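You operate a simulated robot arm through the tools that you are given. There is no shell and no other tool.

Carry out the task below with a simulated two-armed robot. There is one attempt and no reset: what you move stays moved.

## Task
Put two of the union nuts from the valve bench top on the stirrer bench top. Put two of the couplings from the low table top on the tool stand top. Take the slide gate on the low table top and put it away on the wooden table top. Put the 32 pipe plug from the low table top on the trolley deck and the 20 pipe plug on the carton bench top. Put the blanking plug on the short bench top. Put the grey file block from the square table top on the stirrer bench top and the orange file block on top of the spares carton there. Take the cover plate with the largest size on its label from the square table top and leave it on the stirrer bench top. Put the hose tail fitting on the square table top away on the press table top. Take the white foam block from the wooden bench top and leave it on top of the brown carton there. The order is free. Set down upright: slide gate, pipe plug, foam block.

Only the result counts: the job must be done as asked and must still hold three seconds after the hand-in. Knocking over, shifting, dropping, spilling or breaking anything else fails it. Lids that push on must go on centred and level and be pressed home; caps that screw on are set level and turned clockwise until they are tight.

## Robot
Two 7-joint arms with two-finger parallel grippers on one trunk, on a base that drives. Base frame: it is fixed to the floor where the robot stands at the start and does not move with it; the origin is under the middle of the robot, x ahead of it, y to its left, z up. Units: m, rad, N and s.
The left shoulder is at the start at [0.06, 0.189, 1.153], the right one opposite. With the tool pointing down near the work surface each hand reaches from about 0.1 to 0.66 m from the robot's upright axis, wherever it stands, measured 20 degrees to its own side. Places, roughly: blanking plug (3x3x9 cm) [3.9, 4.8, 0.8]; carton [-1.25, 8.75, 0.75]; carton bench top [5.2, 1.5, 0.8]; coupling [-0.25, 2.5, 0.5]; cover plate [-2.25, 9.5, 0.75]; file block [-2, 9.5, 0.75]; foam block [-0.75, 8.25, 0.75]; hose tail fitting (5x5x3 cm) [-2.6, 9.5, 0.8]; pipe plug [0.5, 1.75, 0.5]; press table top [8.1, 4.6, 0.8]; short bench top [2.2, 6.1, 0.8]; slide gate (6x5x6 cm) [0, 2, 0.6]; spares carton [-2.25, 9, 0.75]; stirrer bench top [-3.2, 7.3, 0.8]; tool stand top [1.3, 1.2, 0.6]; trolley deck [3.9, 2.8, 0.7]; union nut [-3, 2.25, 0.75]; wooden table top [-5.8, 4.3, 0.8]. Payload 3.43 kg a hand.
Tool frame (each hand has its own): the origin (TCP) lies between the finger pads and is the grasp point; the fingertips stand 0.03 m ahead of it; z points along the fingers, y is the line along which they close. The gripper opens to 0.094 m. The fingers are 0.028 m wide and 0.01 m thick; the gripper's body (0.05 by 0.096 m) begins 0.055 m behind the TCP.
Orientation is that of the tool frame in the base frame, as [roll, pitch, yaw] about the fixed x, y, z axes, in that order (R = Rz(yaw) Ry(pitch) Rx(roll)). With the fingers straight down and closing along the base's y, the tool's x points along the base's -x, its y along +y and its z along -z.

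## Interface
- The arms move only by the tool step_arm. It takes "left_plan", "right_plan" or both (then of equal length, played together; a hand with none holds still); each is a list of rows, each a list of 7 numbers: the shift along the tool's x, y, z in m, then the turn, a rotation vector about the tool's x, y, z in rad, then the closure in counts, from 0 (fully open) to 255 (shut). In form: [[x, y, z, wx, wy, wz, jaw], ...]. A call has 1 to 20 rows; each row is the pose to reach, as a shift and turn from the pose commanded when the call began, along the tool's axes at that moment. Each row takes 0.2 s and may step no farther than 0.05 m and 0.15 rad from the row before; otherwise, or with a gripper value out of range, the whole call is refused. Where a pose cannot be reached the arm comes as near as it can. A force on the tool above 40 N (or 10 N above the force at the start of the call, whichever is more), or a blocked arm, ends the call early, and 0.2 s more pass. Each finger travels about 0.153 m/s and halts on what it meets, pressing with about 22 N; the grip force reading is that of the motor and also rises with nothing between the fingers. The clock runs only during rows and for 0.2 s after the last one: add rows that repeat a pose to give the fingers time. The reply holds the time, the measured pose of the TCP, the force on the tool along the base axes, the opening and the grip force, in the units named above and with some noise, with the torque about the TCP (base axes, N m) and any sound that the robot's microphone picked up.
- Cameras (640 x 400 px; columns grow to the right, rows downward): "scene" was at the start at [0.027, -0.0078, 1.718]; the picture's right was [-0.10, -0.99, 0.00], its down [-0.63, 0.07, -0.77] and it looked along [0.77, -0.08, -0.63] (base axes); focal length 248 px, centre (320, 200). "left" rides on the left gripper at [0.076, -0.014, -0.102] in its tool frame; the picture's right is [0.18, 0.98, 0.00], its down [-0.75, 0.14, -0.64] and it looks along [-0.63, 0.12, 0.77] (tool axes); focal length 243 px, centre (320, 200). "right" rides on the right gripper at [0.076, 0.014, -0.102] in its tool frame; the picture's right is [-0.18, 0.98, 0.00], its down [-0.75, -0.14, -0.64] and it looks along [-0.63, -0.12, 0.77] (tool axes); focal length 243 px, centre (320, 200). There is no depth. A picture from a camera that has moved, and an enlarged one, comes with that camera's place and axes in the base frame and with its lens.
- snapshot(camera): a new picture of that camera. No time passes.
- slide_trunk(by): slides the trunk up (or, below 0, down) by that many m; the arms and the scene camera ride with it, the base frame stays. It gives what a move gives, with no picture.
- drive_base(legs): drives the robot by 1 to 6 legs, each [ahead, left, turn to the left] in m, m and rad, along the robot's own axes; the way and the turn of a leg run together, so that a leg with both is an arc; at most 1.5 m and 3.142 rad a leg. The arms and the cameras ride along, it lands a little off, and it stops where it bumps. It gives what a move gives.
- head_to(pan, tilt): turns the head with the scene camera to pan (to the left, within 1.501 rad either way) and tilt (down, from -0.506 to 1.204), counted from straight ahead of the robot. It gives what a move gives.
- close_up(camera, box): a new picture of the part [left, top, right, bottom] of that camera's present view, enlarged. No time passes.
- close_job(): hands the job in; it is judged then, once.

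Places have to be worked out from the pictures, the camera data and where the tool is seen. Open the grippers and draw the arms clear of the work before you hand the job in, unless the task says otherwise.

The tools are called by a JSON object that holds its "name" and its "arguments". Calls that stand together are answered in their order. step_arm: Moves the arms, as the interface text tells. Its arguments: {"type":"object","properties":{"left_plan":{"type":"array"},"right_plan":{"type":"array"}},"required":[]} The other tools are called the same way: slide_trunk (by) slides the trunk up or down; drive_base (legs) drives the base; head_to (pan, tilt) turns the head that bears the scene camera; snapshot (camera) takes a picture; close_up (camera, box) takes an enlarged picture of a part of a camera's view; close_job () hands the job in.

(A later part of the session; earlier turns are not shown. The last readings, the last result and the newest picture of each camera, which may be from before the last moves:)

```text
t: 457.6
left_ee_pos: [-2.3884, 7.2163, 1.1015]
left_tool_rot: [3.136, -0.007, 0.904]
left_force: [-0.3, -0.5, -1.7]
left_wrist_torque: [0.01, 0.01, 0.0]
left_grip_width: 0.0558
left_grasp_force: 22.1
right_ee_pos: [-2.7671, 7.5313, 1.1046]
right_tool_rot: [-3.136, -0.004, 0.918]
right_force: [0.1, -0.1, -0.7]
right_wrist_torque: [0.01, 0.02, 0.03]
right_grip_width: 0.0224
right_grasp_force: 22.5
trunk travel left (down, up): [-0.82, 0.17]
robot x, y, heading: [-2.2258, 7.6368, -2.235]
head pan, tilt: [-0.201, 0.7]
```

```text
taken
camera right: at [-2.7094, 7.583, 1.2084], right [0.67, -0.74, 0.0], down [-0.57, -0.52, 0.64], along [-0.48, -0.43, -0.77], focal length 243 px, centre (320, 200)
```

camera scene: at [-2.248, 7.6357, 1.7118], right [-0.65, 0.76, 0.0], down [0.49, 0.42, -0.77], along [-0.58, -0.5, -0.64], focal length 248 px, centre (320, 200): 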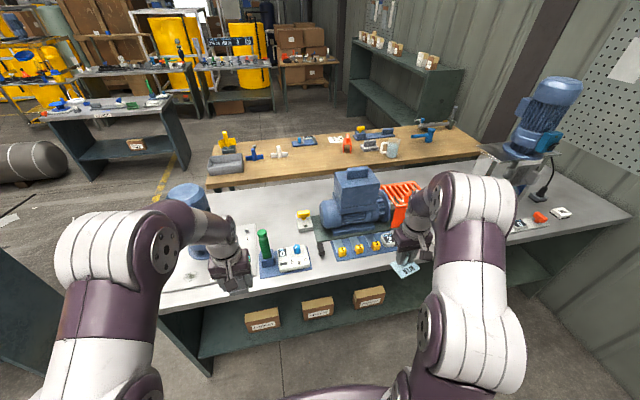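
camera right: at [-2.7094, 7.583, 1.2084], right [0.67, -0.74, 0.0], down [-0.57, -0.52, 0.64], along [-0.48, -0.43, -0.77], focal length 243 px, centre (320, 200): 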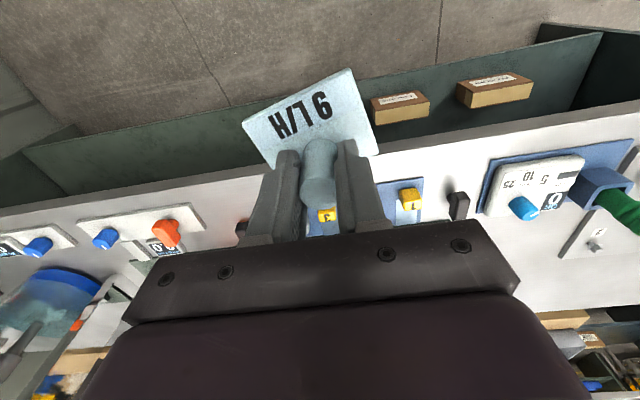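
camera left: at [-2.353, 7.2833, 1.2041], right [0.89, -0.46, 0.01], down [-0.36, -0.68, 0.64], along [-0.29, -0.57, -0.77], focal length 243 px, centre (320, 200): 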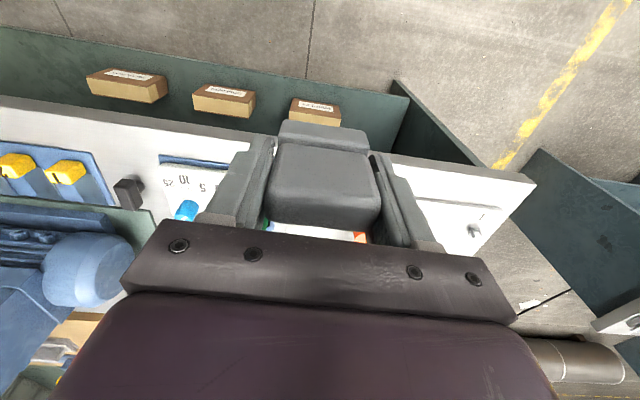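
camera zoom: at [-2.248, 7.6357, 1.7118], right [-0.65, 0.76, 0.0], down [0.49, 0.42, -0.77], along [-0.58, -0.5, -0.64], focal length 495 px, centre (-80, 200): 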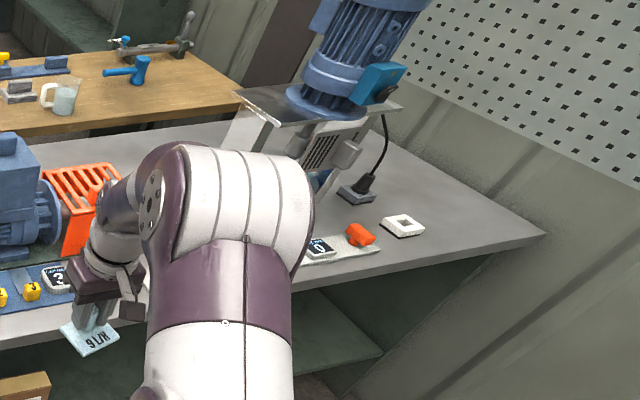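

The front strip of the bench is 9–13 cm deep in front of the fixtures, enough for these items. I shift right 0.4 m and move 0.2 m closer.

{"name": "drive_base", "arguments": {"legs": [[0, -0.4, 0], [0.2, 0, 0]]}}

{"name": "snapshot", "arguments": {"camera": "left"}}

{"name": "snapshot", "arguments": {"camera": "right"}}

{"name": "snapshot", "arguments": {"camera": "scene"}}

```text
t: 461.3
left_ee_pos: [-2.8265, 7.3047, 1.102]
left_tool_rot: [3.135, -0.004, 0.906]
left_force: [0.5, 0.5, -2.0]
left_wrist_torque: [-0.04, -0.04, -0.02]
left_grip_width: 0.0559
left_grasp_force: 22.2
right_ee_pos: [-3.2062, 7.6206, 1.1058]
right_tool_rot: [-3.138, -0.001, 0.92]
right_force: [0.4, 0.4, -1.9]
right_wrist_torque: [-0.01, -0.01, 0.0]
right_grip_width: 0.0224
right_grasp_force: 21.9
trunk travel left (down, up): [-0.82, 0.17]
robot x, y, heading: [-2.6632, 7.7317, -2.233]
head pan, tilt: [-0.201, 0.7]
```

```text
taken
camera left: at [-2.7911, 7.3726, 1.2045], right [0.89, -0.46, 0.01], down [-0.36, -0.68, 0.64], along [-0.29, -0.57, -0.77], focal length 243 px, centre (320, 200)
```

left: 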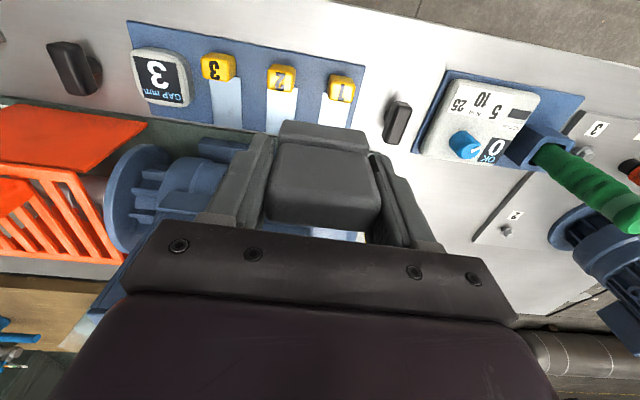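

```text
taken
camera right: at [-3.1479, 7.6719, 1.2088], right [0.67, -0.74, 0.0], down [-0.57, -0.52, 0.64], along [-0.48, -0.43, -0.77], focal length 243 px, centre (320, 200)
```

right: 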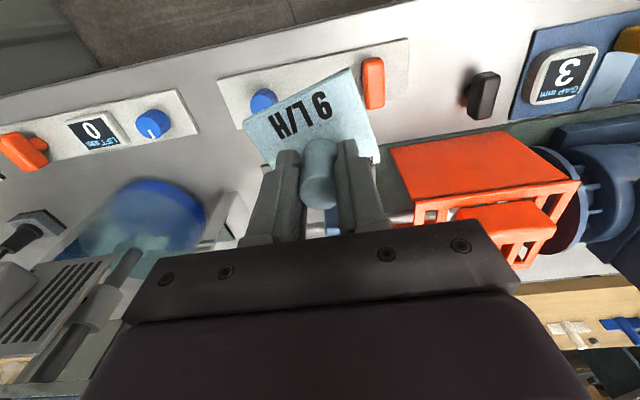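

```text
taken
camera scene: at [-2.6864, 7.7255, 1.7118], right [-0.65, 0.76, 0.0], down [0.49, 0.42, -0.77], along [-0.58, -0.5, -0.64], focal length 248 px, centre (320, 200)
```

scene: 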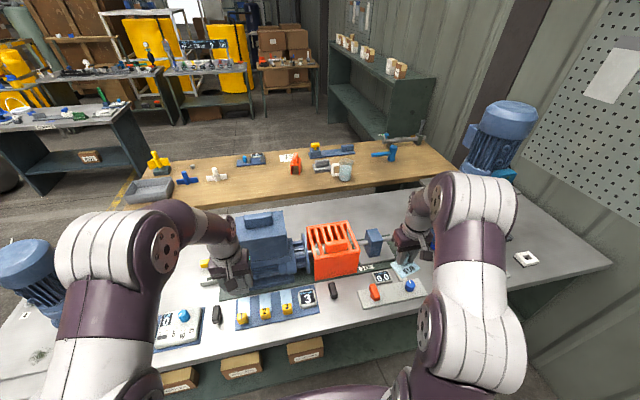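

A free bay about 15 × 8.5 cm lies in front of the black handle, between the knob plate and the orange-knob plate. I bring the 9 L/H plate over it.

{"name": "step_arm", "arguments": {"right_plan": [[-0.0024, 0.0271, 0.02, 0, 0, 0, 255], [-0.0048, 0.0543, 0.045, 0, 0, 0, 255], [-0.0072, 0.0814, 0.075, 0, 0, 0, 255], [-0.0096, 0.1086, 0.105, 0, 0, 0, 255], [-0.012, 0.1357, 0.135, 0, 0, 0, 255], [-0.0144, 0.1629, 0.165, 0, 0, 0, 255], [-0.0168, 0.19, 0.19, 0, 0, 0, 255], [-0.0168, 0.19, 0.2, 0, 0, 0, 255]]}}

{"name": "snapshot", "arguments": {"camera": "right"}}

{"name": "snapshot", "arguments": {"camera": "scene"}}

```text
t: 463.1
left_ee_pos: [-2.8271, 7.3054, 1.1017]
left_tool_rot: [3.135, -0.006, 0.906]
left_force: [-0.6, -0.4, -1.5]
left_wrist_torque: [0.0, 0.0, 0.03]
left_grip_width: 0.0559
left_grasp_force: 22.8
right_ee_pos: [-3.0661, 7.4925, 0.905]
right_tool_rot: [-3.138, 0.001, 0.92]
right_force: [-1.0, -0.3, -0.4]
right_wrist_torque: [0.02, 0.03, -0.01]
right_grip_width: 0.0226
right_grasp_force: 22.0
trunk travel left (down, up): [-0.82, 0.17]
robot x, y, heading: [-2.6575, 7.7303, -2.231]
head pan, tilt: [-0.201, 0.7]
```

```text
taken
camera right: at [-3.0087, 7.5447, 1.0084], right [0.67, -0.74, 0.0], down [-0.57, -0.52, 0.64], along [-0.48, -0.43, -0.77], focal length 243 px, centre (320, 200)
```

right: 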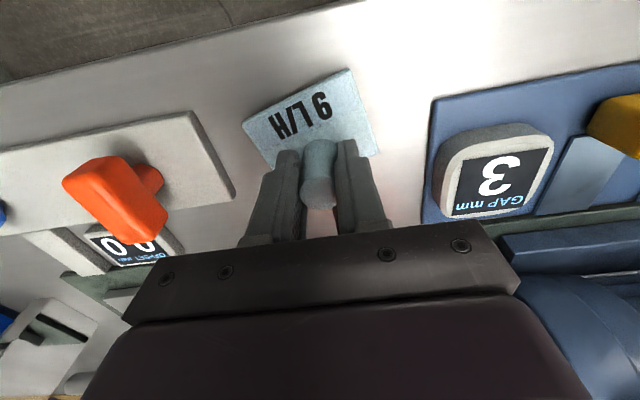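

```text
taken
camera scene: at [-2.6877, 7.7248, 1.7117], right [-0.65, 0.76, 0.0], down [0.49, 0.42, -0.76], along [-0.58, -0.5, -0.64], focal length 248 px, centre (320, 200)
```

scene: 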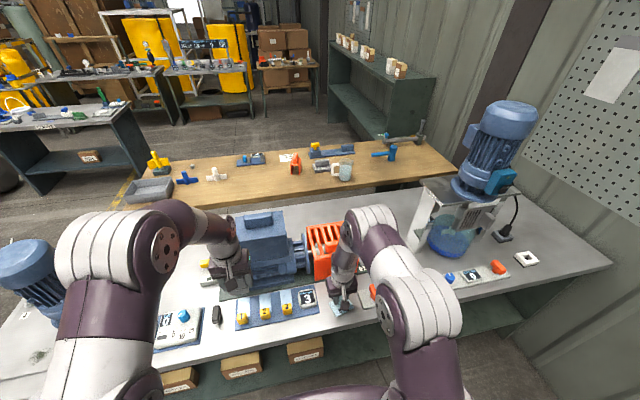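

The plate hovers over the free bay. I lower it in steps until contact.

{"name": "step_arm", "arguments": {"right_plan": [[0, 0, 0.03, 0, 0, 0, 255], [0, 0, 0.045, 0, 0, 0, 255], [0, 0, 0.05, 0, 0, 0, 255], [0, 0, 0.055, 0, 0, 0, 255]]}}

{"name": "snapshot", "arguments": {"camera": "right"}}

```text
t: 463.4
left_ee_pos: [-2.825, 7.3073, 1.1021]
left_tool_rot: [3.136, -0.003, 0.905]
left_force: [-0.6, 0.4, -1.3]
left_wrist_torque: [0.03, 0.0, 0.02]
left_grip_width: 0.0556
left_grasp_force: 22.0
right_ee_pos: [-3.0662, 7.4933, 0.8944]
right_tool_rot: [-3.137, 0.001, 0.919]
right_force: [2.7, 3.7, 16.2]
right_wrist_torque: [0.16, -0.31, 0.03]
right_grip_width: 0.0228
right_grasp_force: 22.1
trunk travel left (down, up): [-0.82, 0.17]
robot x, y, heading: [-2.6573, 7.7268, -2.23]
head pan, tilt: [-0.201, 0.7]
stopped in row 1 (right hand): the force on the tool passed its limit at 121 N (the readings are from after the stop); the commanded pose is now the measured one
```

```text
taken
camera right: at [-3.008, 7.5449, 0.9977], right [0.67, -0.74, 0.0], down [-0.57, -0.51, 0.64], along [-0.48, -0.43, -0.77], focal length 243 px, centre (320, 200)
```

right: 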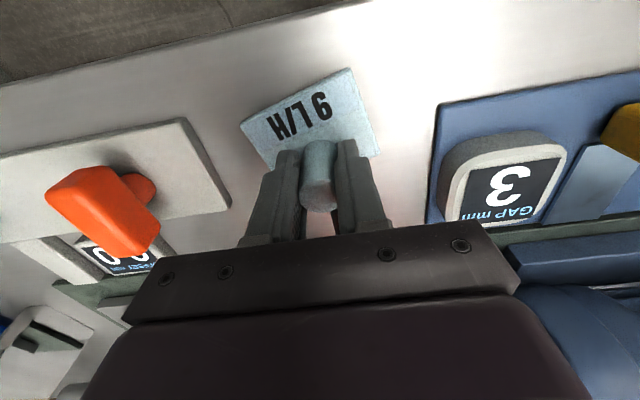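

It met something 4–5 cm too early, probably the black handle behind the bay. I raise the hand and look.

{"name": "step_arm", "arguments": {"right_plan": [[0, 0, -0.03, 0, 0, 0, 255], [0.02, 0, -0.06, 0, 0, 0, 255], [0.04, 0, -0.09, 0, 0, 0, 255], [0.06, -0.02, -0.12, 0, 0, 0, 255]]}}

{"name": "snapshot", "arguments": {"camera": "right"}}

{"name": "close_up", "arguments": {"camera": "scene", "box": [200, 260, 440, 360]}}

```text
t: 464.4
left_ee_pos: [-2.8275, 7.3065, 1.1023]
left_tool_rot: [3.135, -0.005, 0.905]
left_force: [0.0, 0.0, -0.7]
left_wrist_torque: [-0.03, 0.02, 0.04]
left_grip_width: 0.0559
left_grasp_force: 22.4
right_ee_pos: [-3.0464, 7.5521, 1.0146]
right_tool_rot: [-3.138, 0.001, 0.922]
right_force: [-1.2, 0.8, -0.8]
right_wrist_torque: [-0.01, 0.02, 0.04]
right_grip_width: 0.0222
right_grasp_force: 22.5
trunk travel left (down, up): [-0.82, 0.17]
robot x, y, heading: [-2.6624, 7.73, -2.23]
head pan, tilt: [-0.201, 0.7]
```

```text
taken
camera right: at [-2.9887, 7.6043, 1.1174], right [0.67, -0.74, 0.0], down [-0.57, -0.51, 0.64], along [-0.48, -0.43, -0.77], focal length 243 px, centre (320, 200)
```

right: 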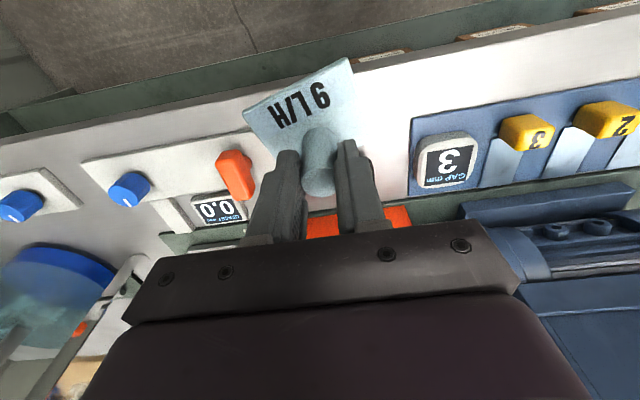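

```text
2.67 times, centred on (320, 310) of scene
camera zoom: at [-2.6868, 7.7269, 1.7117], right [-0.65, 0.76, 0.0], down [0.49, 0.42, -0.77], along [-0.58, -0.5, -0.64], focal length 660 px, centre (320, -93)
```

zoom: 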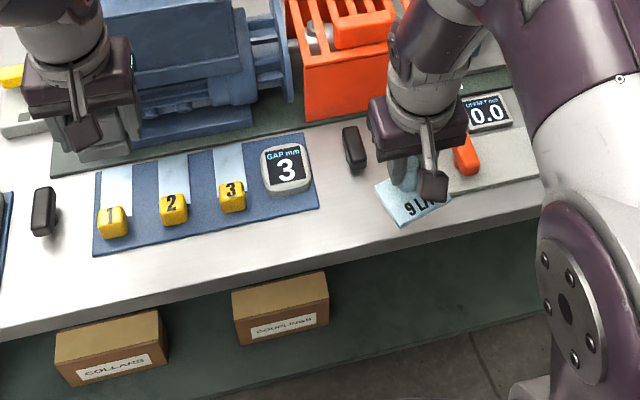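

Triangulation puts this bench top at about z 0.842, so the plate simply touched the bench early; the black handle hasn't moved. I check how the plate sits in the grip now.

{"name": "close_up", "arguments": {"camera": "right", "box": [220, 40, 420, 240]}}

{"name": "close_up", "arguments": {"camera": "scene", "box": [310, 270, 380, 320]}}

```text
2.00 times, centred on (320, 140) of right
camera zoom: at [-2.9887, 7.6043, 1.1174], right [0.67, -0.74, 0.0], down [-0.57, -0.51, 0.64], along [-0.48, -0.43, -0.77], focal length 485 px, centre (320, 320)
```

zoom: 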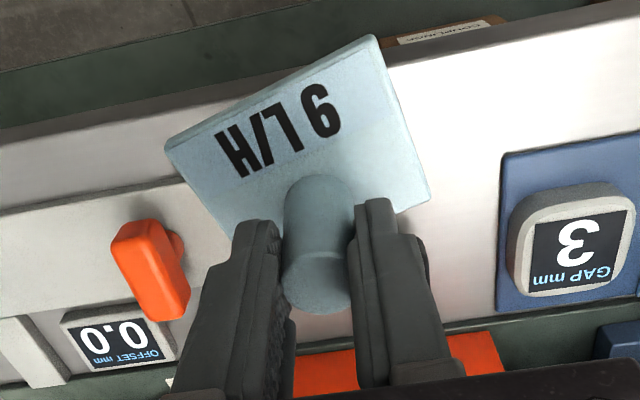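

```text
8.00 times, centred on (345, 295) of scene
camera zoom: at [-2.6868, 7.7269, 1.7117], right [-0.65, 0.76, 0.0], down [0.49, 0.42, -0.77], along [-0.58, -0.5, -0.64], focal length 1980 px, centre (120, -560)
```

zoom: 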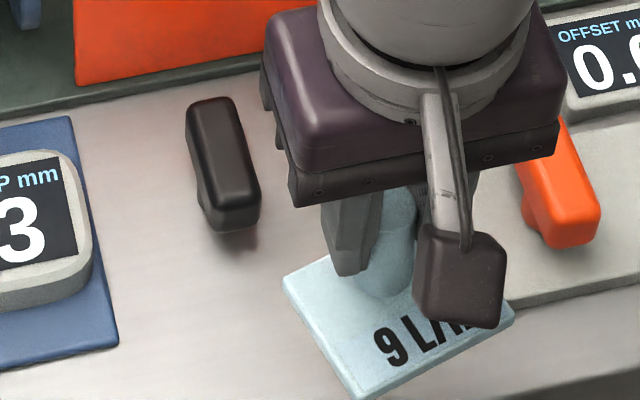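

The plate is seated a little lower in the grip but level. I return to the spot and lower it with fine steps this time.

{"name": "step_arm", "arguments": {"right_plan": [[-0.017, 0.007, 0.02, 0, 0, 0, 255], [-0.035, 0.014, 0.045, 0, 0, 0, 255], [-0.051, 0.02, 0.075, 0, 0, 0, 255], [-0.051, 0.02, 0.1, 0, 0, 0, 255], [-0.051, 0.02, 0.108, 0, 0, 0, 255], [-0.051, 0.02, 0.112, 0, 0, 0, 255], [-0.051, 0.02, 0.115, 0, 0, 0, 255]]}}

```text
t: 466.0
left_ee_pos: [-2.8265, 7.3048, 1.102]
left_tool_rot: [3.135, -0.006, 0.906]
left_force: [-0.3, -0.1, -0.8]
left_wrist_torque: [-0.04, 0.02, 0.01]
left_grip_width: 0.0559
left_grasp_force: 21.8
right_ee_pos: [-3.0621, 7.4984, 0.8994]
right_tool_rot: [-3.139, 0.002, 0.918]
right_force: [-2.8, 2.3, 17.8]
right_wrist_torque: [0.03, -0.05, 0.0]
right_grip_width: 0.0225
right_grasp_force: 21.7
trunk travel left (down, up): [-0.82, 0.17]
robot x, y, heading: [-2.6646, 7.7339, -2.238]
head pan, tilt: [-0.201, 0.7]
```

Flat contact at 18 N. I ease off, open and lift straight up.

{"name": "step_arm", "arguments": {"right_plan": [[0, 0, -0.002, 0, 0, 0, 170], [0, 0, -0.002, 0, 0, 0, 120], [0, 0, -0.002, 0, 0, 0, 90], [0, 0, -0.03, 0, 0, 0, 90], [0, 0, -0.07, 0, 0, 0, 90], [0, 0, -0.11, 0, 0, 0, 90], [0, 0, -0.15, 0, 0, 0, 90], [0.02, -0.03, -0.18, 0, 0, 0, 60]]}}

{"name": "snapshot", "arguments": {"camera": "right"}}

{"name": "snapshot", "arguments": {"camera": "left"}}

```text
t: 467.8
left_ee_pos: [-2.8273, 7.307, 1.1027]
left_tool_rot: [3.134, -0.006, 0.904]
left_force: [-0.2, -0.2, -0.9]
left_wrist_torque: [-0.02, 0.03, -0.02]
left_grip_width: 0.056
left_grasp_force: 22.5
right_ee_pos: [-3.073, 7.5369, 1.0778]
right_tool_rot: [-3.138, 0.0, 0.92]
right_force: [0.4, -0.3, 0.3]
right_wrist_torque: [0.01, -0.01, -0.02]
right_grip_width: 0.0719
right_grasp_force: 0.0
trunk travel left (down, up): [-0.82, 0.17]
robot x, y, heading: [-2.6604, 7.7306, -2.228]
head pan, tilt: [-0.201, 0.7]
```

```text
taken
camera right: at [-3.0152, 7.5873, 1.1812], right [0.67, -0.74, 0.0], down [-0.57, -0.51, 0.64], along [-0.48, -0.43, -0.77], focal length 243 px, centre (320, 200)
```

right: 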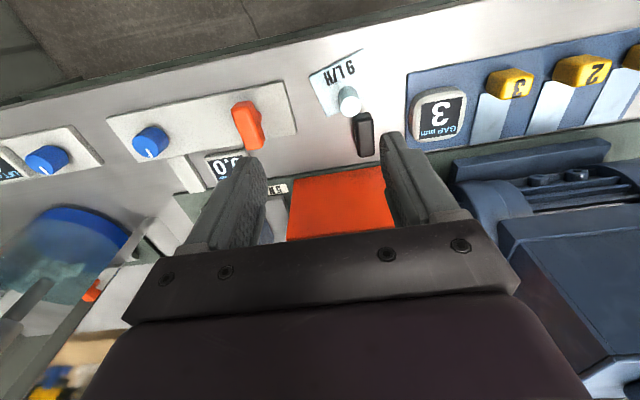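

```text
taken
camera left: at [-2.7918, 7.3738, 1.2044], right [0.89, -0.46, 0.01], down [-0.36, -0.68, 0.64], along [-0.29, -0.57, -0.77], focal length 243 px, centre (320, 200)
```

left: 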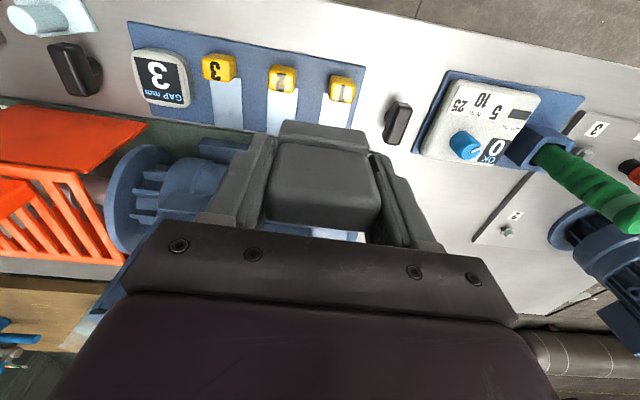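

The 9 L/H plate stands in its bay. For the grey block I'll use the bay by the second black handle; I move the left hand over it.

{"name": "step_arm", "arguments": {"left_plan": [[0.006, 0.017, 0.025, 0, 0, 0, 255], [0.012, 0.034, 0.055, 0, 0, 0, 255], [0.018, 0.051, 0.09, 0, 0, 0, 255], [0.023, 0.068, 0.125, 0, 0, 0, 255], [0.029, 0.085, 0.155, 0, 0, 0, 255], [0.034, 0.1015, 0.175, 0, 0, 0, 255], [0.034, 0.1015, 0.18, 0, 0, 0, 255]]}}

{"name": "snapshot", "arguments": {"camera": "left"}}

{"name": "close_up", "arguments": {"camera": "scene", "box": [130, 240, 370, 390]}}

```text
t: 469.4
left_ee_pos: [-2.7245, 7.2677, 0.9218]
left_tool_rot: [3.135, -0.006, 0.906]
left_force: [0.4, 0.1, -1.3]
left_wrist_torque: [-0.04, 0.02, -0.01]
left_grip_width: 0.0557
left_grasp_force: 22.2
right_ee_pos: [-3.0727, 7.5325, 1.078]
right_tool_rot: [-3.137, 0.001, 0.921]
right_force: [0.8, -0.6, -0.4]
right_wrist_torque: [-0.01, 0.01, 0.01]
right_grip_width: 0.0719
right_grasp_force: 0.2
trunk travel left (down, up): [-0.82, 0.17]
robot x, y, heading: [-2.6658, 7.7336, -2.232]
head pan, tilt: [-0.201, 0.7]
```

```text
taken
camera left: at [-2.6893, 7.3357, 1.024], right [0.89, -0.46, 0.01], down [-0.36, -0.68, 0.64], along [-0.29, -0.57, -0.77], focal length 243 px, centre (320, 200)
```

left: 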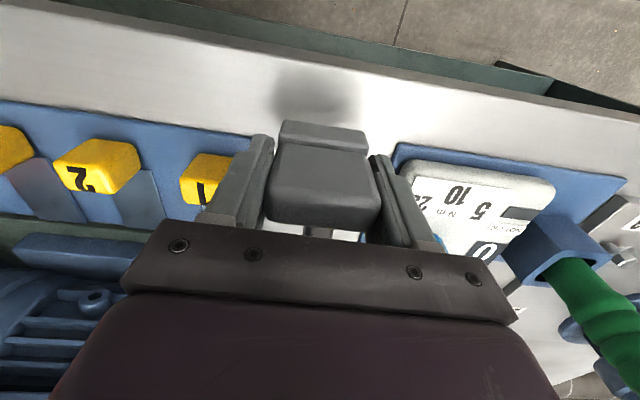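

```text
2.67 times, centred on (250, 315) of scene
camera zoom: at [-2.6875, 7.7246, 1.7118], right [-0.65, 0.76, 0.0], down [0.49, 0.42, -0.76], along [-0.58, -0.5, -0.64], focal length 660 px, centre (507, -107)
```

zoom: 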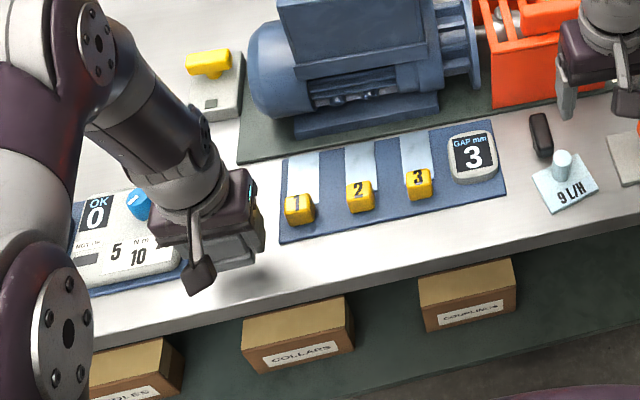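

The block's shadow shows it over a free bay between the plates. I lower it gently.

{"name": "step_arm", "arguments": {"left_plan": [[0, 0, 0.012, 0, 0, 0, 255], [0, 0, 0.022, 0, 0, 0, 255], [0, 0, 0.028, 0, 0, 0, 255], [0, 0, 0.032, 0, 0, 0, 255], [0, 0, 0.036, 0, 0, 0, 255]]}}

```text
t: 470.6
left_ee_pos: [-2.7259, 7.2689, 0.8861]
left_tool_rot: [3.134, -0.005, 0.904]
left_force: [4.0, -0.2, 16.8]
left_wrist_torque: [0.24, 0.12, 0.05]
left_grip_width: 0.0561
left_grasp_force: 21.7
right_ee_pos: [-3.0735, 7.5332, 1.0777]
right_tool_rot: [-3.138, 0.0, 0.92]
right_force: [-1.0, 0.3, -0.4]
right_wrist_torque: [0.0, -0.01, 0.0]
right_grip_width: 0.072
right_grasp_force: 0.0
trunk travel left (down, up): [-0.82, 0.17]
robot x, y, heading: [-2.6601, 7.7335, -2.235]
head pan, tilt: [-0.201, 0.7]
```

Contact at 17 N. I open just enough to release and lift straight up.

{"name": "step_arm", "arguments": {"left_plan": [[0, 0, -0.001, 0, 0, 0, 90], [0, 0, -0.001, 0, 0, 0, 70], [0, 0, -0.001, 0, 0, 0, 65], [0, 0, -0.03, 0, 0, 0, 65], [0, 0, -0.07, 0, 0, 0, 65], [0, 0, -0.11, 0, 0, 0, 65], [0, 0, -0.15, 0, 0, 0, 65], [0.03, 0, -0.18, 0, 0, 0, 65]]}}

{"name": "snapshot", "arguments": {"camera": "left"}}

{"name": "close_up", "arguments": {"camera": "scene", "box": [130, 240, 370, 390]}}

```text
t: 472.4
left_ee_pos: [-2.7044, 7.2946, 1.0664]
left_tool_rot: [3.133, -0.004, 0.907]
left_force: [-0.3, 0.0, 0.3]
left_wrist_torque: [-0.03, 0.01, -0.02]
left_grip_width: 0.0699
left_grasp_force: 0.1
right_ee_pos: [-3.0726, 7.5349, 1.0779]
right_tool_rot: [-3.138, 0.003, 0.92]
right_force: [0.2, 0.2, 0.9]
right_wrist_torque: [-0.03, 0.04, 0.02]
right_grip_width: 0.0718
right_grasp_force: 0.1
trunk travel left (down, up): [-0.82, 0.17]
robot x, y, heading: [-2.6641, 7.729, -2.231]
head pan, tilt: [-0.201, 0.7]
```

```text
taken
camera left: at [-2.6693, 7.3625, 1.1684], right [0.89, -0.46, 0.01], down [-0.36, -0.68, 0.64], along [-0.29, -0.57, -0.77], focal length 243 px, centre (320, 200)
```

left: 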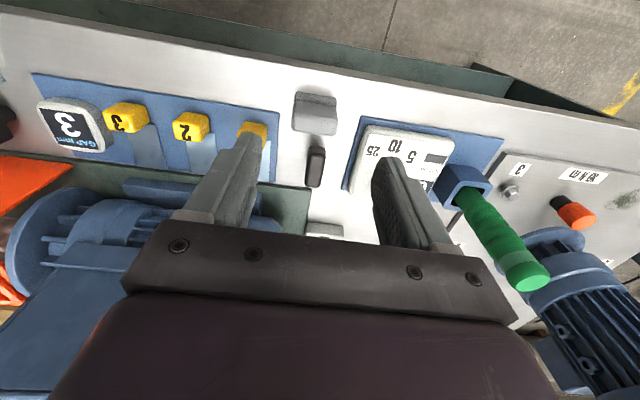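

```text
2.67 times, centred on (250, 315) of scene
camera zoom: at [-2.6856, 7.7271, 1.7118], right [-0.65, 0.76, 0.0], down [0.49, 0.42, -0.77], along [-0.58, -0.5, -0.64], focal length 660 px, centre (507, -107)
```

zoom: 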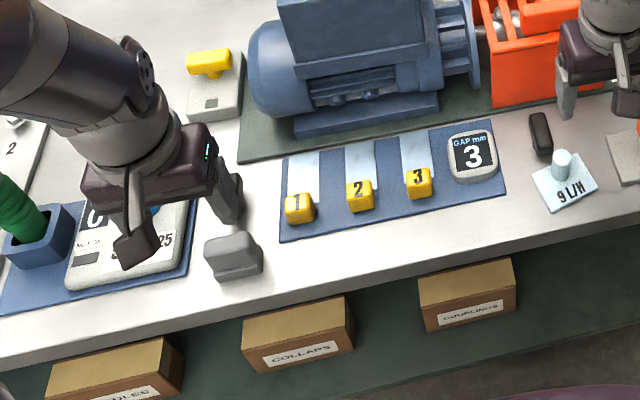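

Both items stand on the stirrer bench. Now I go back around to the square table's far side for the orange block, retracing my path.

{"name": "drive_base", "arguments": {"legs": [[-0.2, 0.4, 0], [-0.35, 1.0, 0], [-0.3, 1.0, 0], [-0.826, -0.013, 0], [-0.826, -0.013, 0]]}}

```text
t: 493.2
left_ee_pos: [0.7217, 7.7616, 1.0648]
left_tool_rot: [3.134, -0.007, 0.872]
left_force: [-0.7, -0.4, -0.7]
left_wrist_torque: [0.02, -0.01, 0.0]
left_grip_width: 0.0697
left_grasp_force: 0.0
right_ee_pos: [0.3623, 8.0137, 1.0771]
right_tool_rot: [-3.138, 0.001, 0.883]
right_force: [0.5, 0.5, 0.7]
right_wrist_torque: [0.0, 0.0, 0.01]
right_grip_width: 0.0718
right_grasp_force: 0.1
trunk travel left (down, up): [-0.82, 0.17]
robot x, y, heading: [0.7824, 8.1992, -2.261]
head pan, tilt: [-0.201, 0.7]
```

I continue along the bench's north-east side to the square table.

{"name": "drive_base", "arguments": {"legs": [[0.02, -1.43, 0.0], [0.02, -1.43, 0.03]]}}

{"name": "head_to", "arguments": {"pan": 0, "tilt": 0.85}}

{"name": "snapshot", "arguments": {"camera": "scene"}}

```text
t: 506.9
left_ee_pos: [-1.4632, 9.5354, 1.0638]
left_tool_rot: [3.137, -0.008, 0.916]
left_force: [-0.7, -0.4, -0.1]
left_wrist_torque: [0.03, -0.03, -0.01]
left_grip_width: 0.07
left_grasp_force: 0.0
right_ee_pos: [-1.8334, 9.7734, 1.078]
right_tool_rot: [-3.138, -0.002, 0.929]
right_force: [0.0, 1.0, 0.1]
right_wrist_torque: [-0.02, 0.03, 0.02]
right_grip_width: 0.072
right_grasp_force: 0.1
trunk travel left (down, up): [-0.82, 0.17]
robot x, y, heading: [-1.425, 9.9754, -2.219]
head pan, tilt: [-0.201, 0.7]
```

```text
t: 507.6
left_ee_pos: [-1.4643, 9.5373, 1.0651]
left_tool_rot: [3.134, -0.008, 0.914]
left_force: [0.4, 0.5, -0.6]
left_wrist_torque: [-0.02, 0.02, -0.02]
left_grip_width: 0.0702
left_grasp_force: 0.1
right_ee_pos: [-1.8321, 9.7738, 1.078]
right_tool_rot: [-3.139, 0.0, 0.926]
right_force: [0.6, -0.5, -0.5]
right_wrist_torque: [0.01, -0.03, -0.02]
right_grip_width: 0.072
right_grasp_force: 0.0
trunk travel left (down, up): [-0.82, 0.17]
robot x, y, heading: [-1.4216, 9.9747, -2.223]
head pan, tilt: [0.0, 0.85]
```

```text
taken
camera scene: at [-1.4323, 9.9617, 1.6995], right [-0.79, 0.61, 0.0], down [0.46, 0.6, -0.66], along [-0.4, -0.52, -0.75], focal length 248 px, centre (320, 200)
```

scene: 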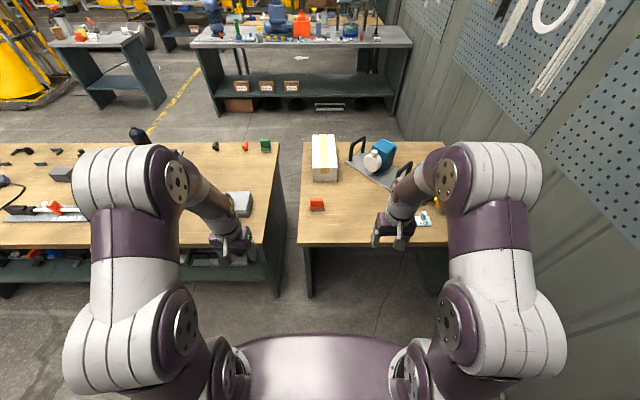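

I line the left hand up with the orange block: right 0.12 m, ahead 0.27 m.

{"name": "drive_base", "arguments": {"legs": [[0, -0.12, 0], [0.27, 0, 0]]}}

{"name": "snapshot", "arguments": {"camera": "left"}}

```text
t: 510.4
left_ee_pos: [-1.7253, 9.3922, 1.0655]
left_tool_rot: [3.138, -0.004, 0.914]
left_force: [1.5, -1.0, -0.1]
left_wrist_torque: [-0.02, 0.0, 0.0]
left_grip_width: 0.0697
left_grasp_force: 0.0
right_ee_pos: [-2.0945, 9.6301, 1.0774]
right_tool_rot: [-3.138, 0.002, 0.927]
right_force: [-0.6, 0.3, 0.3]
right_wrist_torque: [-0.01, -0.02, 0.01]
right_grip_width: 0.0718
right_grasp_force: 0.1
trunk travel left (down, up): [-0.82, 0.17]
robot x, y, heading: [-1.6829, 9.8265, -2.222]
head pan, tilt: [0.0, 0.85]
```

```text
taken
camera left: at [-1.6909, 9.4601, 1.1676], right [0.89, -0.46, 0.01], down [-0.35, -0.68, 0.64], along [-0.29, -0.57, -0.77], focal length 243 px, centre (320, 200)
```

left: 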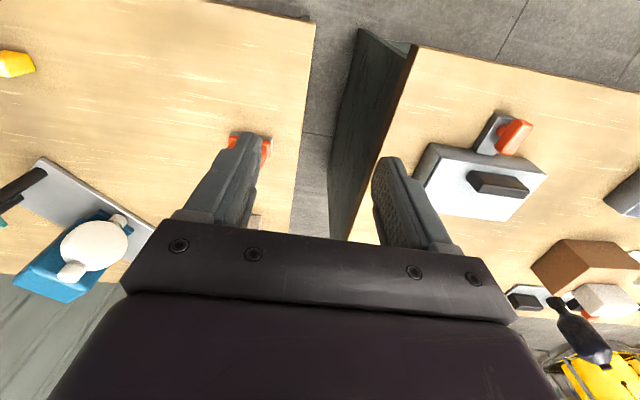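

I move the left hand over the orange block.

{"name": "step_arm", "arguments": {"left_plan": [[-0.03, -0.0197, 0.02, 0, 0, 0, 30], [-0.06, -0.0393, 0.045, 0, 0, 0, 30], [-0.09, -0.059, 0.07, 0, 0, 0, 30], [-0.12, -0.0786, 0.1, 0, 0, 0, 30], [-0.1505, -0.0983, 0.125, 0, 0, 0, 30], [-0.1505, -0.0983, 0.155, 0, 0, 0, 30], [-0.1505, -0.0983, 0.155, 0, 0, 0, 30]]}}

{"name": "snapshot", "arguments": {"camera": "left"}}

```text
t: 512.0
left_ee_pos: [-1.894, 9.335, 0.9089]
left_tool_rot: [3.135, -0.005, 0.912]
left_force: [-0.4, -0.2, 0.5]
left_wrist_torque: [0.02, 0.02, 0.0]
left_grip_width: 0.083
left_grasp_force: 0.2
right_ee_pos: [-2.0958, 9.6295, 1.0777]
right_tool_rot: [-3.138, -0.001, 0.925]
right_force: [0.1, 0.2, 0.1]
right_wrist_torque: [-0.03, 0.02, -0.01]
right_grip_width: 0.0719
right_grasp_force: 0.0
trunk travel left (down, up): [-0.82, 0.17]
robot x, y, heading: [-1.688, 9.8318, -2.226]
head pan, tilt: [0.0, 0.85]
```

```text
taken
camera left: at [-1.8604, 9.4025, 1.0112], right [0.89, -0.46, 0.01], down [-0.35, -0.68, 0.64], along [-0.29, -0.57, -0.77], focal length 243 px, centre (320, 200)
```

left: 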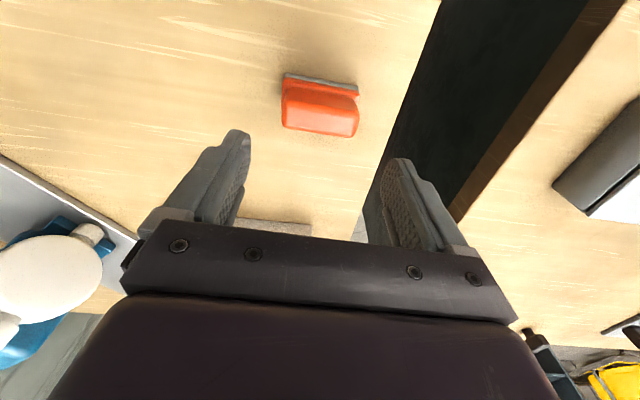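

The orange block is centred. I descend and close.

{"name": "step_arm", "arguments": {"left_plan": [[0, 0, 0.045, 0, 0, 0, 0], [0, 0, 0.09, 0, 0, 0, 0], [0, 0, 0.118, 0, 0, 0, 0], [0, 0, 0.118, 0, 0, 0, 0], [0, 0, 0.118, 0, 0, 0, 120], [0, 0, 0.118, 0, 0, 0, 255], [0, 0, 0.118, 0, 0, 0, 255], [0, 0, 0.118, 0, 0, 0, 255]]}}

{"name": "snapshot", "arguments": {"camera": "left"}}

```text
t: 513.8
left_ee_pos: [-1.8935, 9.3349, 0.7902]
left_tool_rot: [3.136, -0.006, 0.914]
left_force: [0.6, -0.3, 0.0]
left_wrist_torque: [-0.03, -0.03, 0.0]
left_grip_width: 0.0743
left_grasp_force: 22.1
right_ee_pos: [-2.0952, 9.6296, 1.0777]
right_tool_rot: [-3.137, -0.002, 0.927]
right_force: [0.1, 0.0, -0.2]
right_wrist_torque: [0.02, -0.03, -0.02]
right_grip_width: 0.0719
right_grasp_force: 0.1
trunk travel left (down, up): [-0.82, 0.17]
robot x, y, heading: [-1.6871, 9.8311, -2.224]
head pan, tilt: [0.0, 0.85]
```

```text
taken
camera left: at [-1.8592, 9.4022, 0.8932], right [0.89, -0.46, 0.01], down [-0.36, -0.68, 0.64], along [-0.29, -0.57, -0.77], focal length 243 px, centre (320, 200)
```

left: 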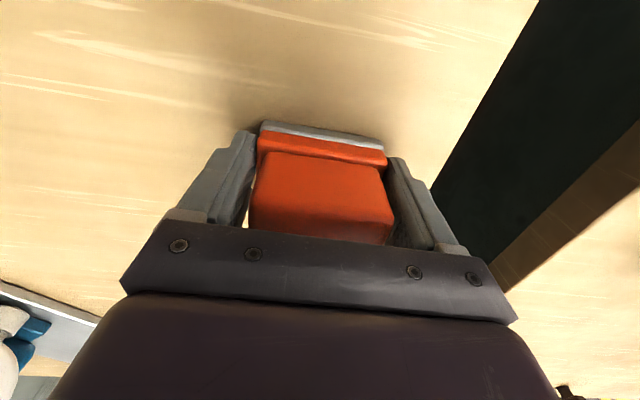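

The orange block is gripped (74 mm base). I lift it and check the grip.

{"name": "step_arm", "arguments": {"left_plan": [[0, 0, -0.03, 0, 0, 0, 255], [0, 0, -0.07, 0, 0, 0, 255], [0, 0, -0.115, 0, 0, 0, 255], [0, 0, -0.16, 0, 0, 0, 255], [0, 0, -0.205, 0, 0, 0, 255], [0.02, 0.02, -0.24, 0, 0, 0, 255], [0.05, 0.04, -0.27, 0, 0, 0, 255], [0.09, 0.06, -0.29, 0, 0, 0, 255], [0.13, 0.08, -0.3, 0, 0, 0, 255]]}}

{"name": "snapshot", "arguments": {"camera": "left"}}

```text
t: 515.8
left_ee_pos: [-1.7537, 9.3895, 1.0934]
left_tool_rot: [3.137, -0.005, 0.911]
left_force: [-0.6, -0.8, -1.2]
left_wrist_torque: [0.0, 0.01, 0.0]
left_grip_width: 0.0743
left_grasp_force: 22.0
right_ee_pos: [-2.0954, 9.6303, 1.0779]
right_tool_rot: [-3.135, 0.004, 0.927]
right_force: [0.8, 0.0, 0.5]
right_wrist_torque: [-0.01, 0.01, 0.01]
right_grip_width: 0.0718
right_grasp_force: 0.0
trunk travel left (down, up): [-0.82, 0.17]
robot x, y, heading: [-1.6837, 9.8323, -2.229]
head pan, tilt: [0.0, 0.85]
```

```text
taken
camera left: at [-1.7181, 9.4572, 1.1968], right [0.89, -0.46, 0.01], down [-0.35, -0.68, 0.64], along [-0.29, -0.57, -0.77], focal length 243 px, centre (320, 200)
```

left: 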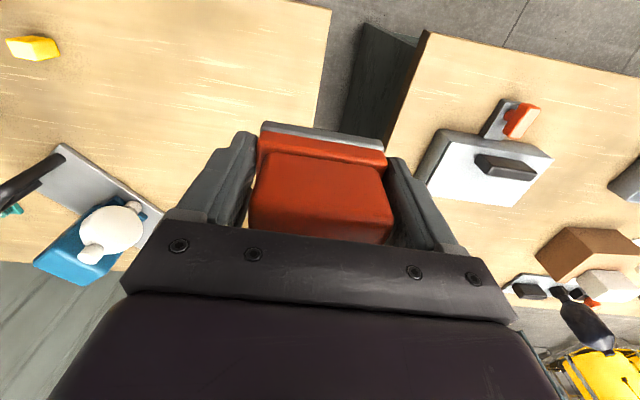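

The grip is secure. I drive back around the wooden bench and turn to face the tables from the south-west.

{"name": "drive_base", "arguments": {"legs": [[-0.2, 0, 0], [-0.02, 1.446, 0], [-0.02, 1.446, 0], [0.84, 0.017, 0], [0.84, 0.017, 0], [0, 0, 3.13]]}}

```text
t: 546.8
left_ee_pos: [-0.1072, 7.3321, 1.0932]
left_tool_rot: [3.135, -0.007, -2.164]
left_force: [0.6, 0.3, -0.3]
left_wrist_torque: [0.01, 0.01, 0.03]
left_grip_width: 0.0745
left_grasp_force: 21.6
right_ee_pos: [0.2506, 7.1133, 1.0763]
right_tool_rot: [-3.139, 0.0, -2.15]
right_force: [-0.9, 0.6, -0.5]
right_wrist_torque: [0.0, 0.02, 0.01]
right_grip_width: 0.072
right_grasp_force: 0.1
trunk travel left (down, up): [-0.82, 0.17]
robot x, y, heading: [-0.1464, 6.8903, 0.985]
head pan, tilt: [0.0, 0.85]
```

I continue along the aisle to the square table's front side.

{"name": "drive_base", "arguments": {"legs": [[-0.367, 0.661, -0.05], [0, 1.055, 0], [0, 1.055, 0]]}}

{"name": "head_to", "arguments": {"pan": 0.1, "tilt": 0.75}}

{"name": "snapshot", "arguments": {"camera": "scene"}}

```text
t: 561.1
left_ee_pos: [-2.5918, 8.6371, 1.093]
left_tool_rot: [3.135, -0.008, -2.189]
left_force: [0.3, 0.2, -0.5]
left_wrist_torque: [0.0, -0.02, 0.01]
left_grip_width: 0.0745
left_grasp_force: 22.2
right_ee_pos: [-2.2422, 8.4092, 1.0771]
right_tool_rot: [-3.138, 0.001, -2.175]
right_force: [1.0, -0.6, -0.3]
right_wrist_torque: [-0.04, -0.01, -0.01]
right_grip_width: 0.0719
right_grasp_force: 0.0
trunk travel left (down, up): [-0.82, 0.17]
robot x, y, heading: [-2.6438, 8.1925, 0.956]
head pan, tilt: [0.0, 0.85]
```

```text
t: 561.8
left_ee_pos: [-2.5917, 8.6362, 1.0931]
left_tool_rot: [3.135, -0.007, -2.189]
left_force: [0.3, 0.8, -1.3]
left_wrist_torque: [0.02, 0.01, 0.02]
left_grip_width: 0.0745
left_grasp_force: 21.8
right_ee_pos: [-2.2413, 8.4095, 1.0772]
right_tool_rot: [-3.137, 0.0, -2.175]
right_force: [-0.5, -0.5, -0.5]
right_wrist_torque: [0.01, 0.02, 0.01]
right_grip_width: 0.0718
right_grasp_force: 0.0
trunk travel left (down, up): [-0.82, 0.17]
robot x, y, heading: [-2.6397, 8.1938, 0.958]
head pan, tilt: [0.099, 0.75]
```

```text
taken
camera scene: at [-2.636, 8.216, 1.7075], right [0.87, -0.49, 0.0], down [-0.34, -0.59, -0.73], along [0.36, 0.64, -0.68], focal length 248 px, centre (320, 200)
```

scene: 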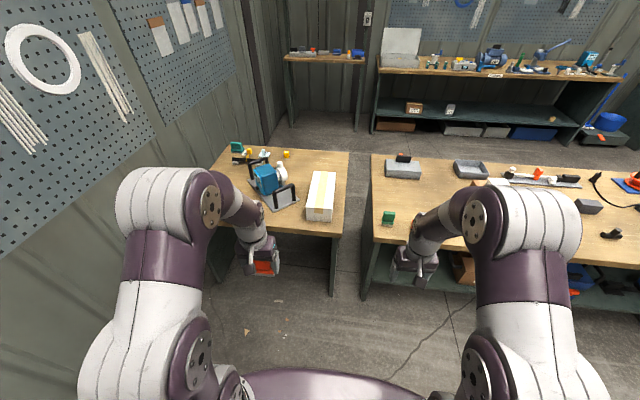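

I zoom in on the spares carton and the table front.

{"name": "close_up", "arguments": {"camera": "scene", "box": [200, 135, 360, 265]}}

{"name": "snapshot", "arguments": {"camera": "right"}}

```text
3.08 times, centred on (280, 200) of scene
camera zoom: at [-2.636, 8.216, 1.7075], right [0.87, -0.49, 0.0], down [-0.34, -0.59, -0.73], along [0.36, 0.64, -0.68], focal length 762 px, centre (443, 200)
```

zoom: 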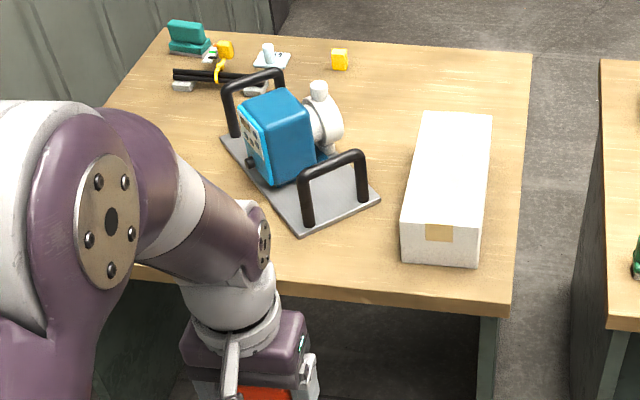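

```text
taken
camera right: at [-2.2974, 8.3553, 1.1807], right [-0.7, 0.71, 0.0], down [0.54, 0.54, 0.64], along [0.46, 0.45, -0.77], focal length 243 px, centre (320, 200)
```

right: 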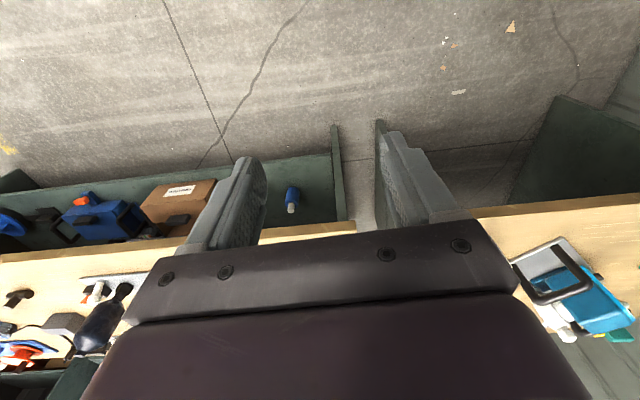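

The carton is about 12 × 30 × 9 cm with its top near z 0.843, long side pointing away from me. I move closer with a slight shift left.

{"name": "drive_base", "arguments": {"legs": [[0, 0.05, 0], [0.44, 0, 0]]}}

{"name": "snapshot", "arguments": {"camera": "left"}}

{"name": "snapshot", "arguments": {"camera": "right"}}

{"name": "snapshot", "arguments": {"camera": "scene"}}

```text
t: 565.0
left_ee_pos: [-2.3768, 9.0313, 1.0945]
left_tool_rot: [3.135, -0.008, -2.183]
left_force: [0.0, 0.4, -1.0]
left_wrist_torque: [0.0, 0.01, -0.01]
left_grip_width: 0.0744
left_grasp_force: 22.3
right_ee_pos: [-2.0262, 8.8059, 1.0778]
right_tool_rot: [-3.137, 0.0, -2.169]
right_force: [1.2, -0.5, -0.8]
right_wrist_torque: [0.0, 0.03, 0.01]
right_grip_width: 0.0721
right_grasp_force: 0.1
trunk travel left (down, up): [-0.82, 0.17]
robot x, y, heading: [-2.4224, 8.5873, 0.962]
head pan, tilt: [0.099, 0.75]
```

```text
taken
camera left: at [-2.4081, 8.9596, 1.1963], right [-0.91, 0.41, 0.01], down [0.32, 0.7, 0.64], along [0.26, 0.58, -0.77], focal length 243 px, centre (320, 200)
```

left: 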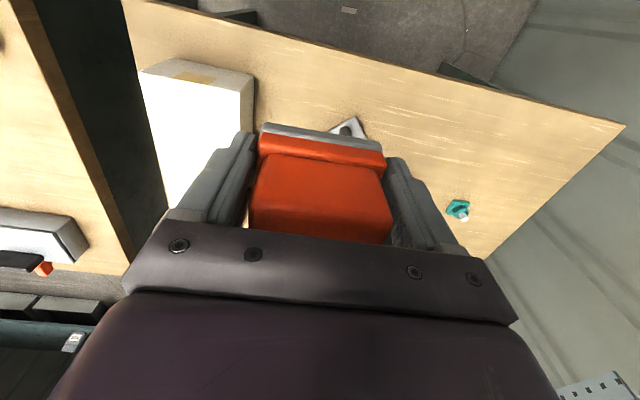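

```text
taken
camera right: at [-2.0814, 8.7512, 1.1809], right [-0.71, 0.71, 0.0], down [0.54, 0.54, 0.64], along [0.46, 0.45, -0.77], focal length 243 px, centre (320, 200)
```

right: 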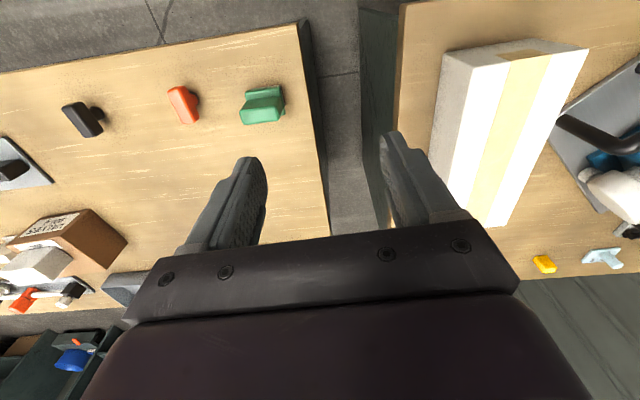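

```text
taken
camera scene: at [-2.4195, 8.61, 1.7075], right [0.87, -0.49, 0.0], down [-0.33, -0.59, -0.73], along [0.36, 0.64, -0.68], focal length 248 px, centre (320, 200)
```

scene: 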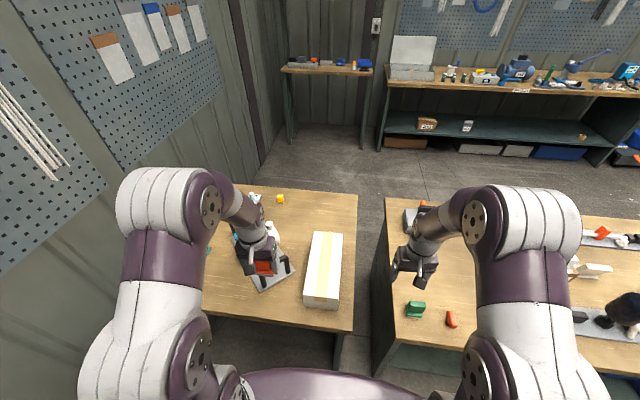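

Both cameras agree on the carton's top. I bring the orange block over it, a third of the way along, 5 cm above.

{"name": "step_arm", "arguments": {"left_plan": [[-0.0209, -0.0239, 0.015, 0, 0, 0, 255], [-0.0418, -0.0477, 0.03, 0, 0, 0, 255], [-0.0627, -0.0716, 0.05, 0, 0, 0, 255], [-0.0835, -0.0955, 0.07, 0, 0, 0, 255], [-0.1044, -0.1194, 0.095, 0, 0, 0, 255], [-0.1253, -0.1432, 0.12, 0, 0, 0, 255], [-0.1462, -0.1671, 0.145, 0, 0, 0, 255], [-0.1462, -0.1671, 0.16, 0, 0, 0, 255]]}}

{"name": "snapshot", "arguments": {"camera": "left"}}

{"name": "close_up", "arguments": {"camera": "scene", "box": [230, 200, 390, 330]}}

{"name": "close_up", "arguments": {"camera": "right", "box": [400, 20, 640, 240]}}

```text
t: 566.8
left_ee_pos: [-2.1595, 9.0517, 0.9297]
left_tool_rot: [3.136, -0.008, -2.184]
left_force: [0.0, -0.4, -0.9]
left_wrist_torque: [-0.02, -0.05, -0.02]
left_grip_width: 0.0743
left_grasp_force: 21.7
right_ee_pos: [-2.0263, 8.8055, 1.0769]
right_tool_rot: [-3.139, -0.001, -2.169]
right_force: [-0.5, -0.7, 0.7]
right_wrist_torque: [0.02, 0.0, -0.01]
right_grip_width: 0.072
right_grasp_force: 0.1
trunk travel left (down, up): [-0.82, 0.17]
robot x, y, heading: [-2.4278, 8.5836, 0.963]
head pan, tilt: [0.099, 0.75]
```

```text
taken
camera left: at [-2.1903, 8.9806, 1.0331], right [-0.91, 0.41, 0.01], down [0.32, 0.7, 0.64], along [0.26, 0.58, -0.77], focal length 243 px, centre (320, 200)
```

left: 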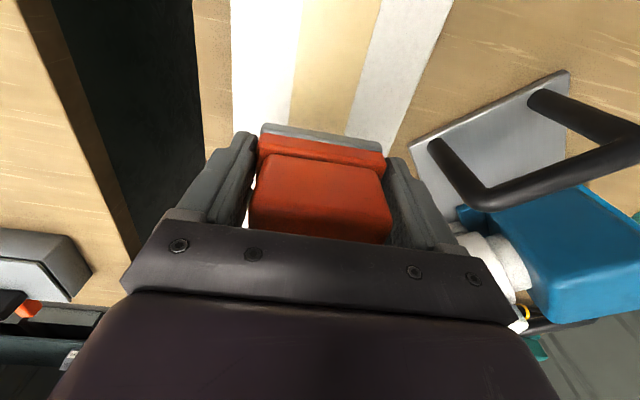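

```text
3.08 times, centred on (310, 265) of scene
camera zoom: at [-2.4196, 8.6108, 1.7075], right [0.87, -0.49, 0.0], down [-0.33, -0.6, -0.73], along [0.36, 0.64, -0.68], focal length 762 px, centre (351, 0)
```

zoom: 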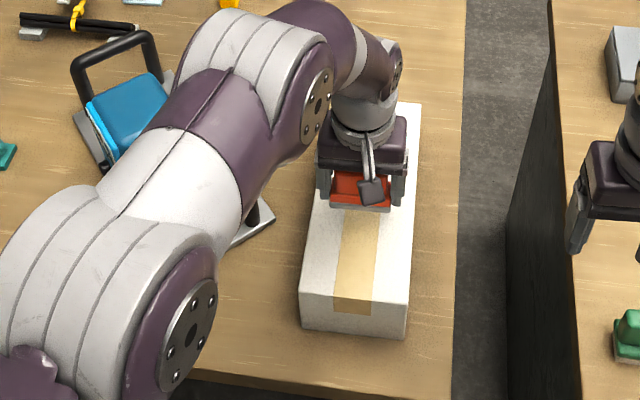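

```text
1.82 times, centred on (520, 130) of right
camera zoom: at [-2.0815, 8.7517, 1.1808], right [-0.71, 0.71, 0.0], down [0.54, 0.54, 0.64], along [0.46, 0.45, -0.77], focal length 441 px, centre (-44, 327)
```

zoom: 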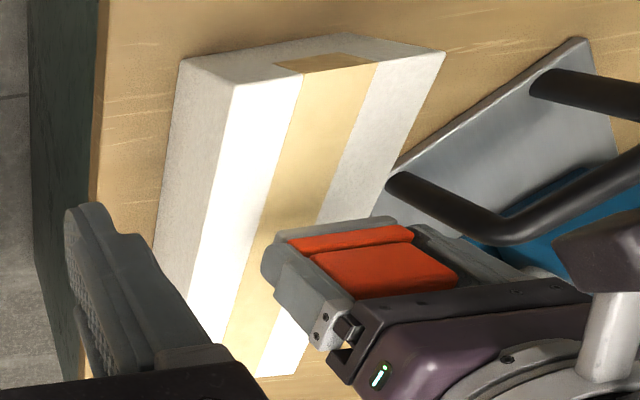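

The block is centred over the carton's top. I lower it in fine steps.

{"name": "step_arm", "arguments": {"left_plan": [[0, 0, 0.015, 0, 0, 0, 255], [0, 0, 0.028, 0, 0, 0, 255], [0, 0, 0.036, 0, 0, 0, 255], [0, 0, 0.04, 0, 0, 0, 255], [0, 0, 0.044, 0, 0, 0, 255]]}}

{"name": "close_up", "arguments": {"camera": "right", "box": [400, 20, 640, 240]}}

```text
t: 568.0
left_ee_pos: [-2.1585, 9.055, 0.8899]
left_tool_rot: [3.136, -0.002, -2.182]
left_force: [-1.5, 1.3, 12.7]
left_wrist_torque: [-0.13, 0.13, -0.03]
left_grip_width: 0.0746
left_grasp_force: 22.2
right_ee_pos: [-2.0264, 8.8036, 1.0778]
right_tool_rot: [-3.139, 0.0, -2.169]
right_force: [0.4, 0.2, -0.3]
right_wrist_torque: [0.01, -0.02, 0.02]
right_grip_width: 0.072
right_grasp_force: 0.1
trunk travel left (down, up): [-0.82, 0.17]
robot x, y, heading: [-2.4252, 8.5881, 0.967]
head pan, tilt: [0.099, 0.75]
```

```text
1.82 times, centred on (520, 130) of right
camera zoom: at [-2.082, 8.7505, 1.1814], right [-0.71, 0.71, 0.0], down [0.54, 0.54, 0.64], along [0.46, 0.45, -0.77], focal length 441 px, centre (-44, 327)
```

zoom: 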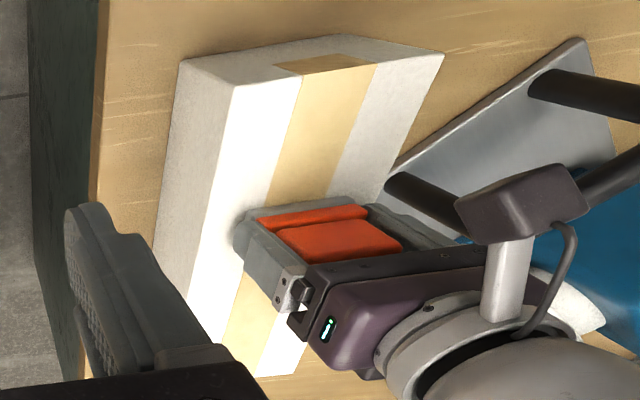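

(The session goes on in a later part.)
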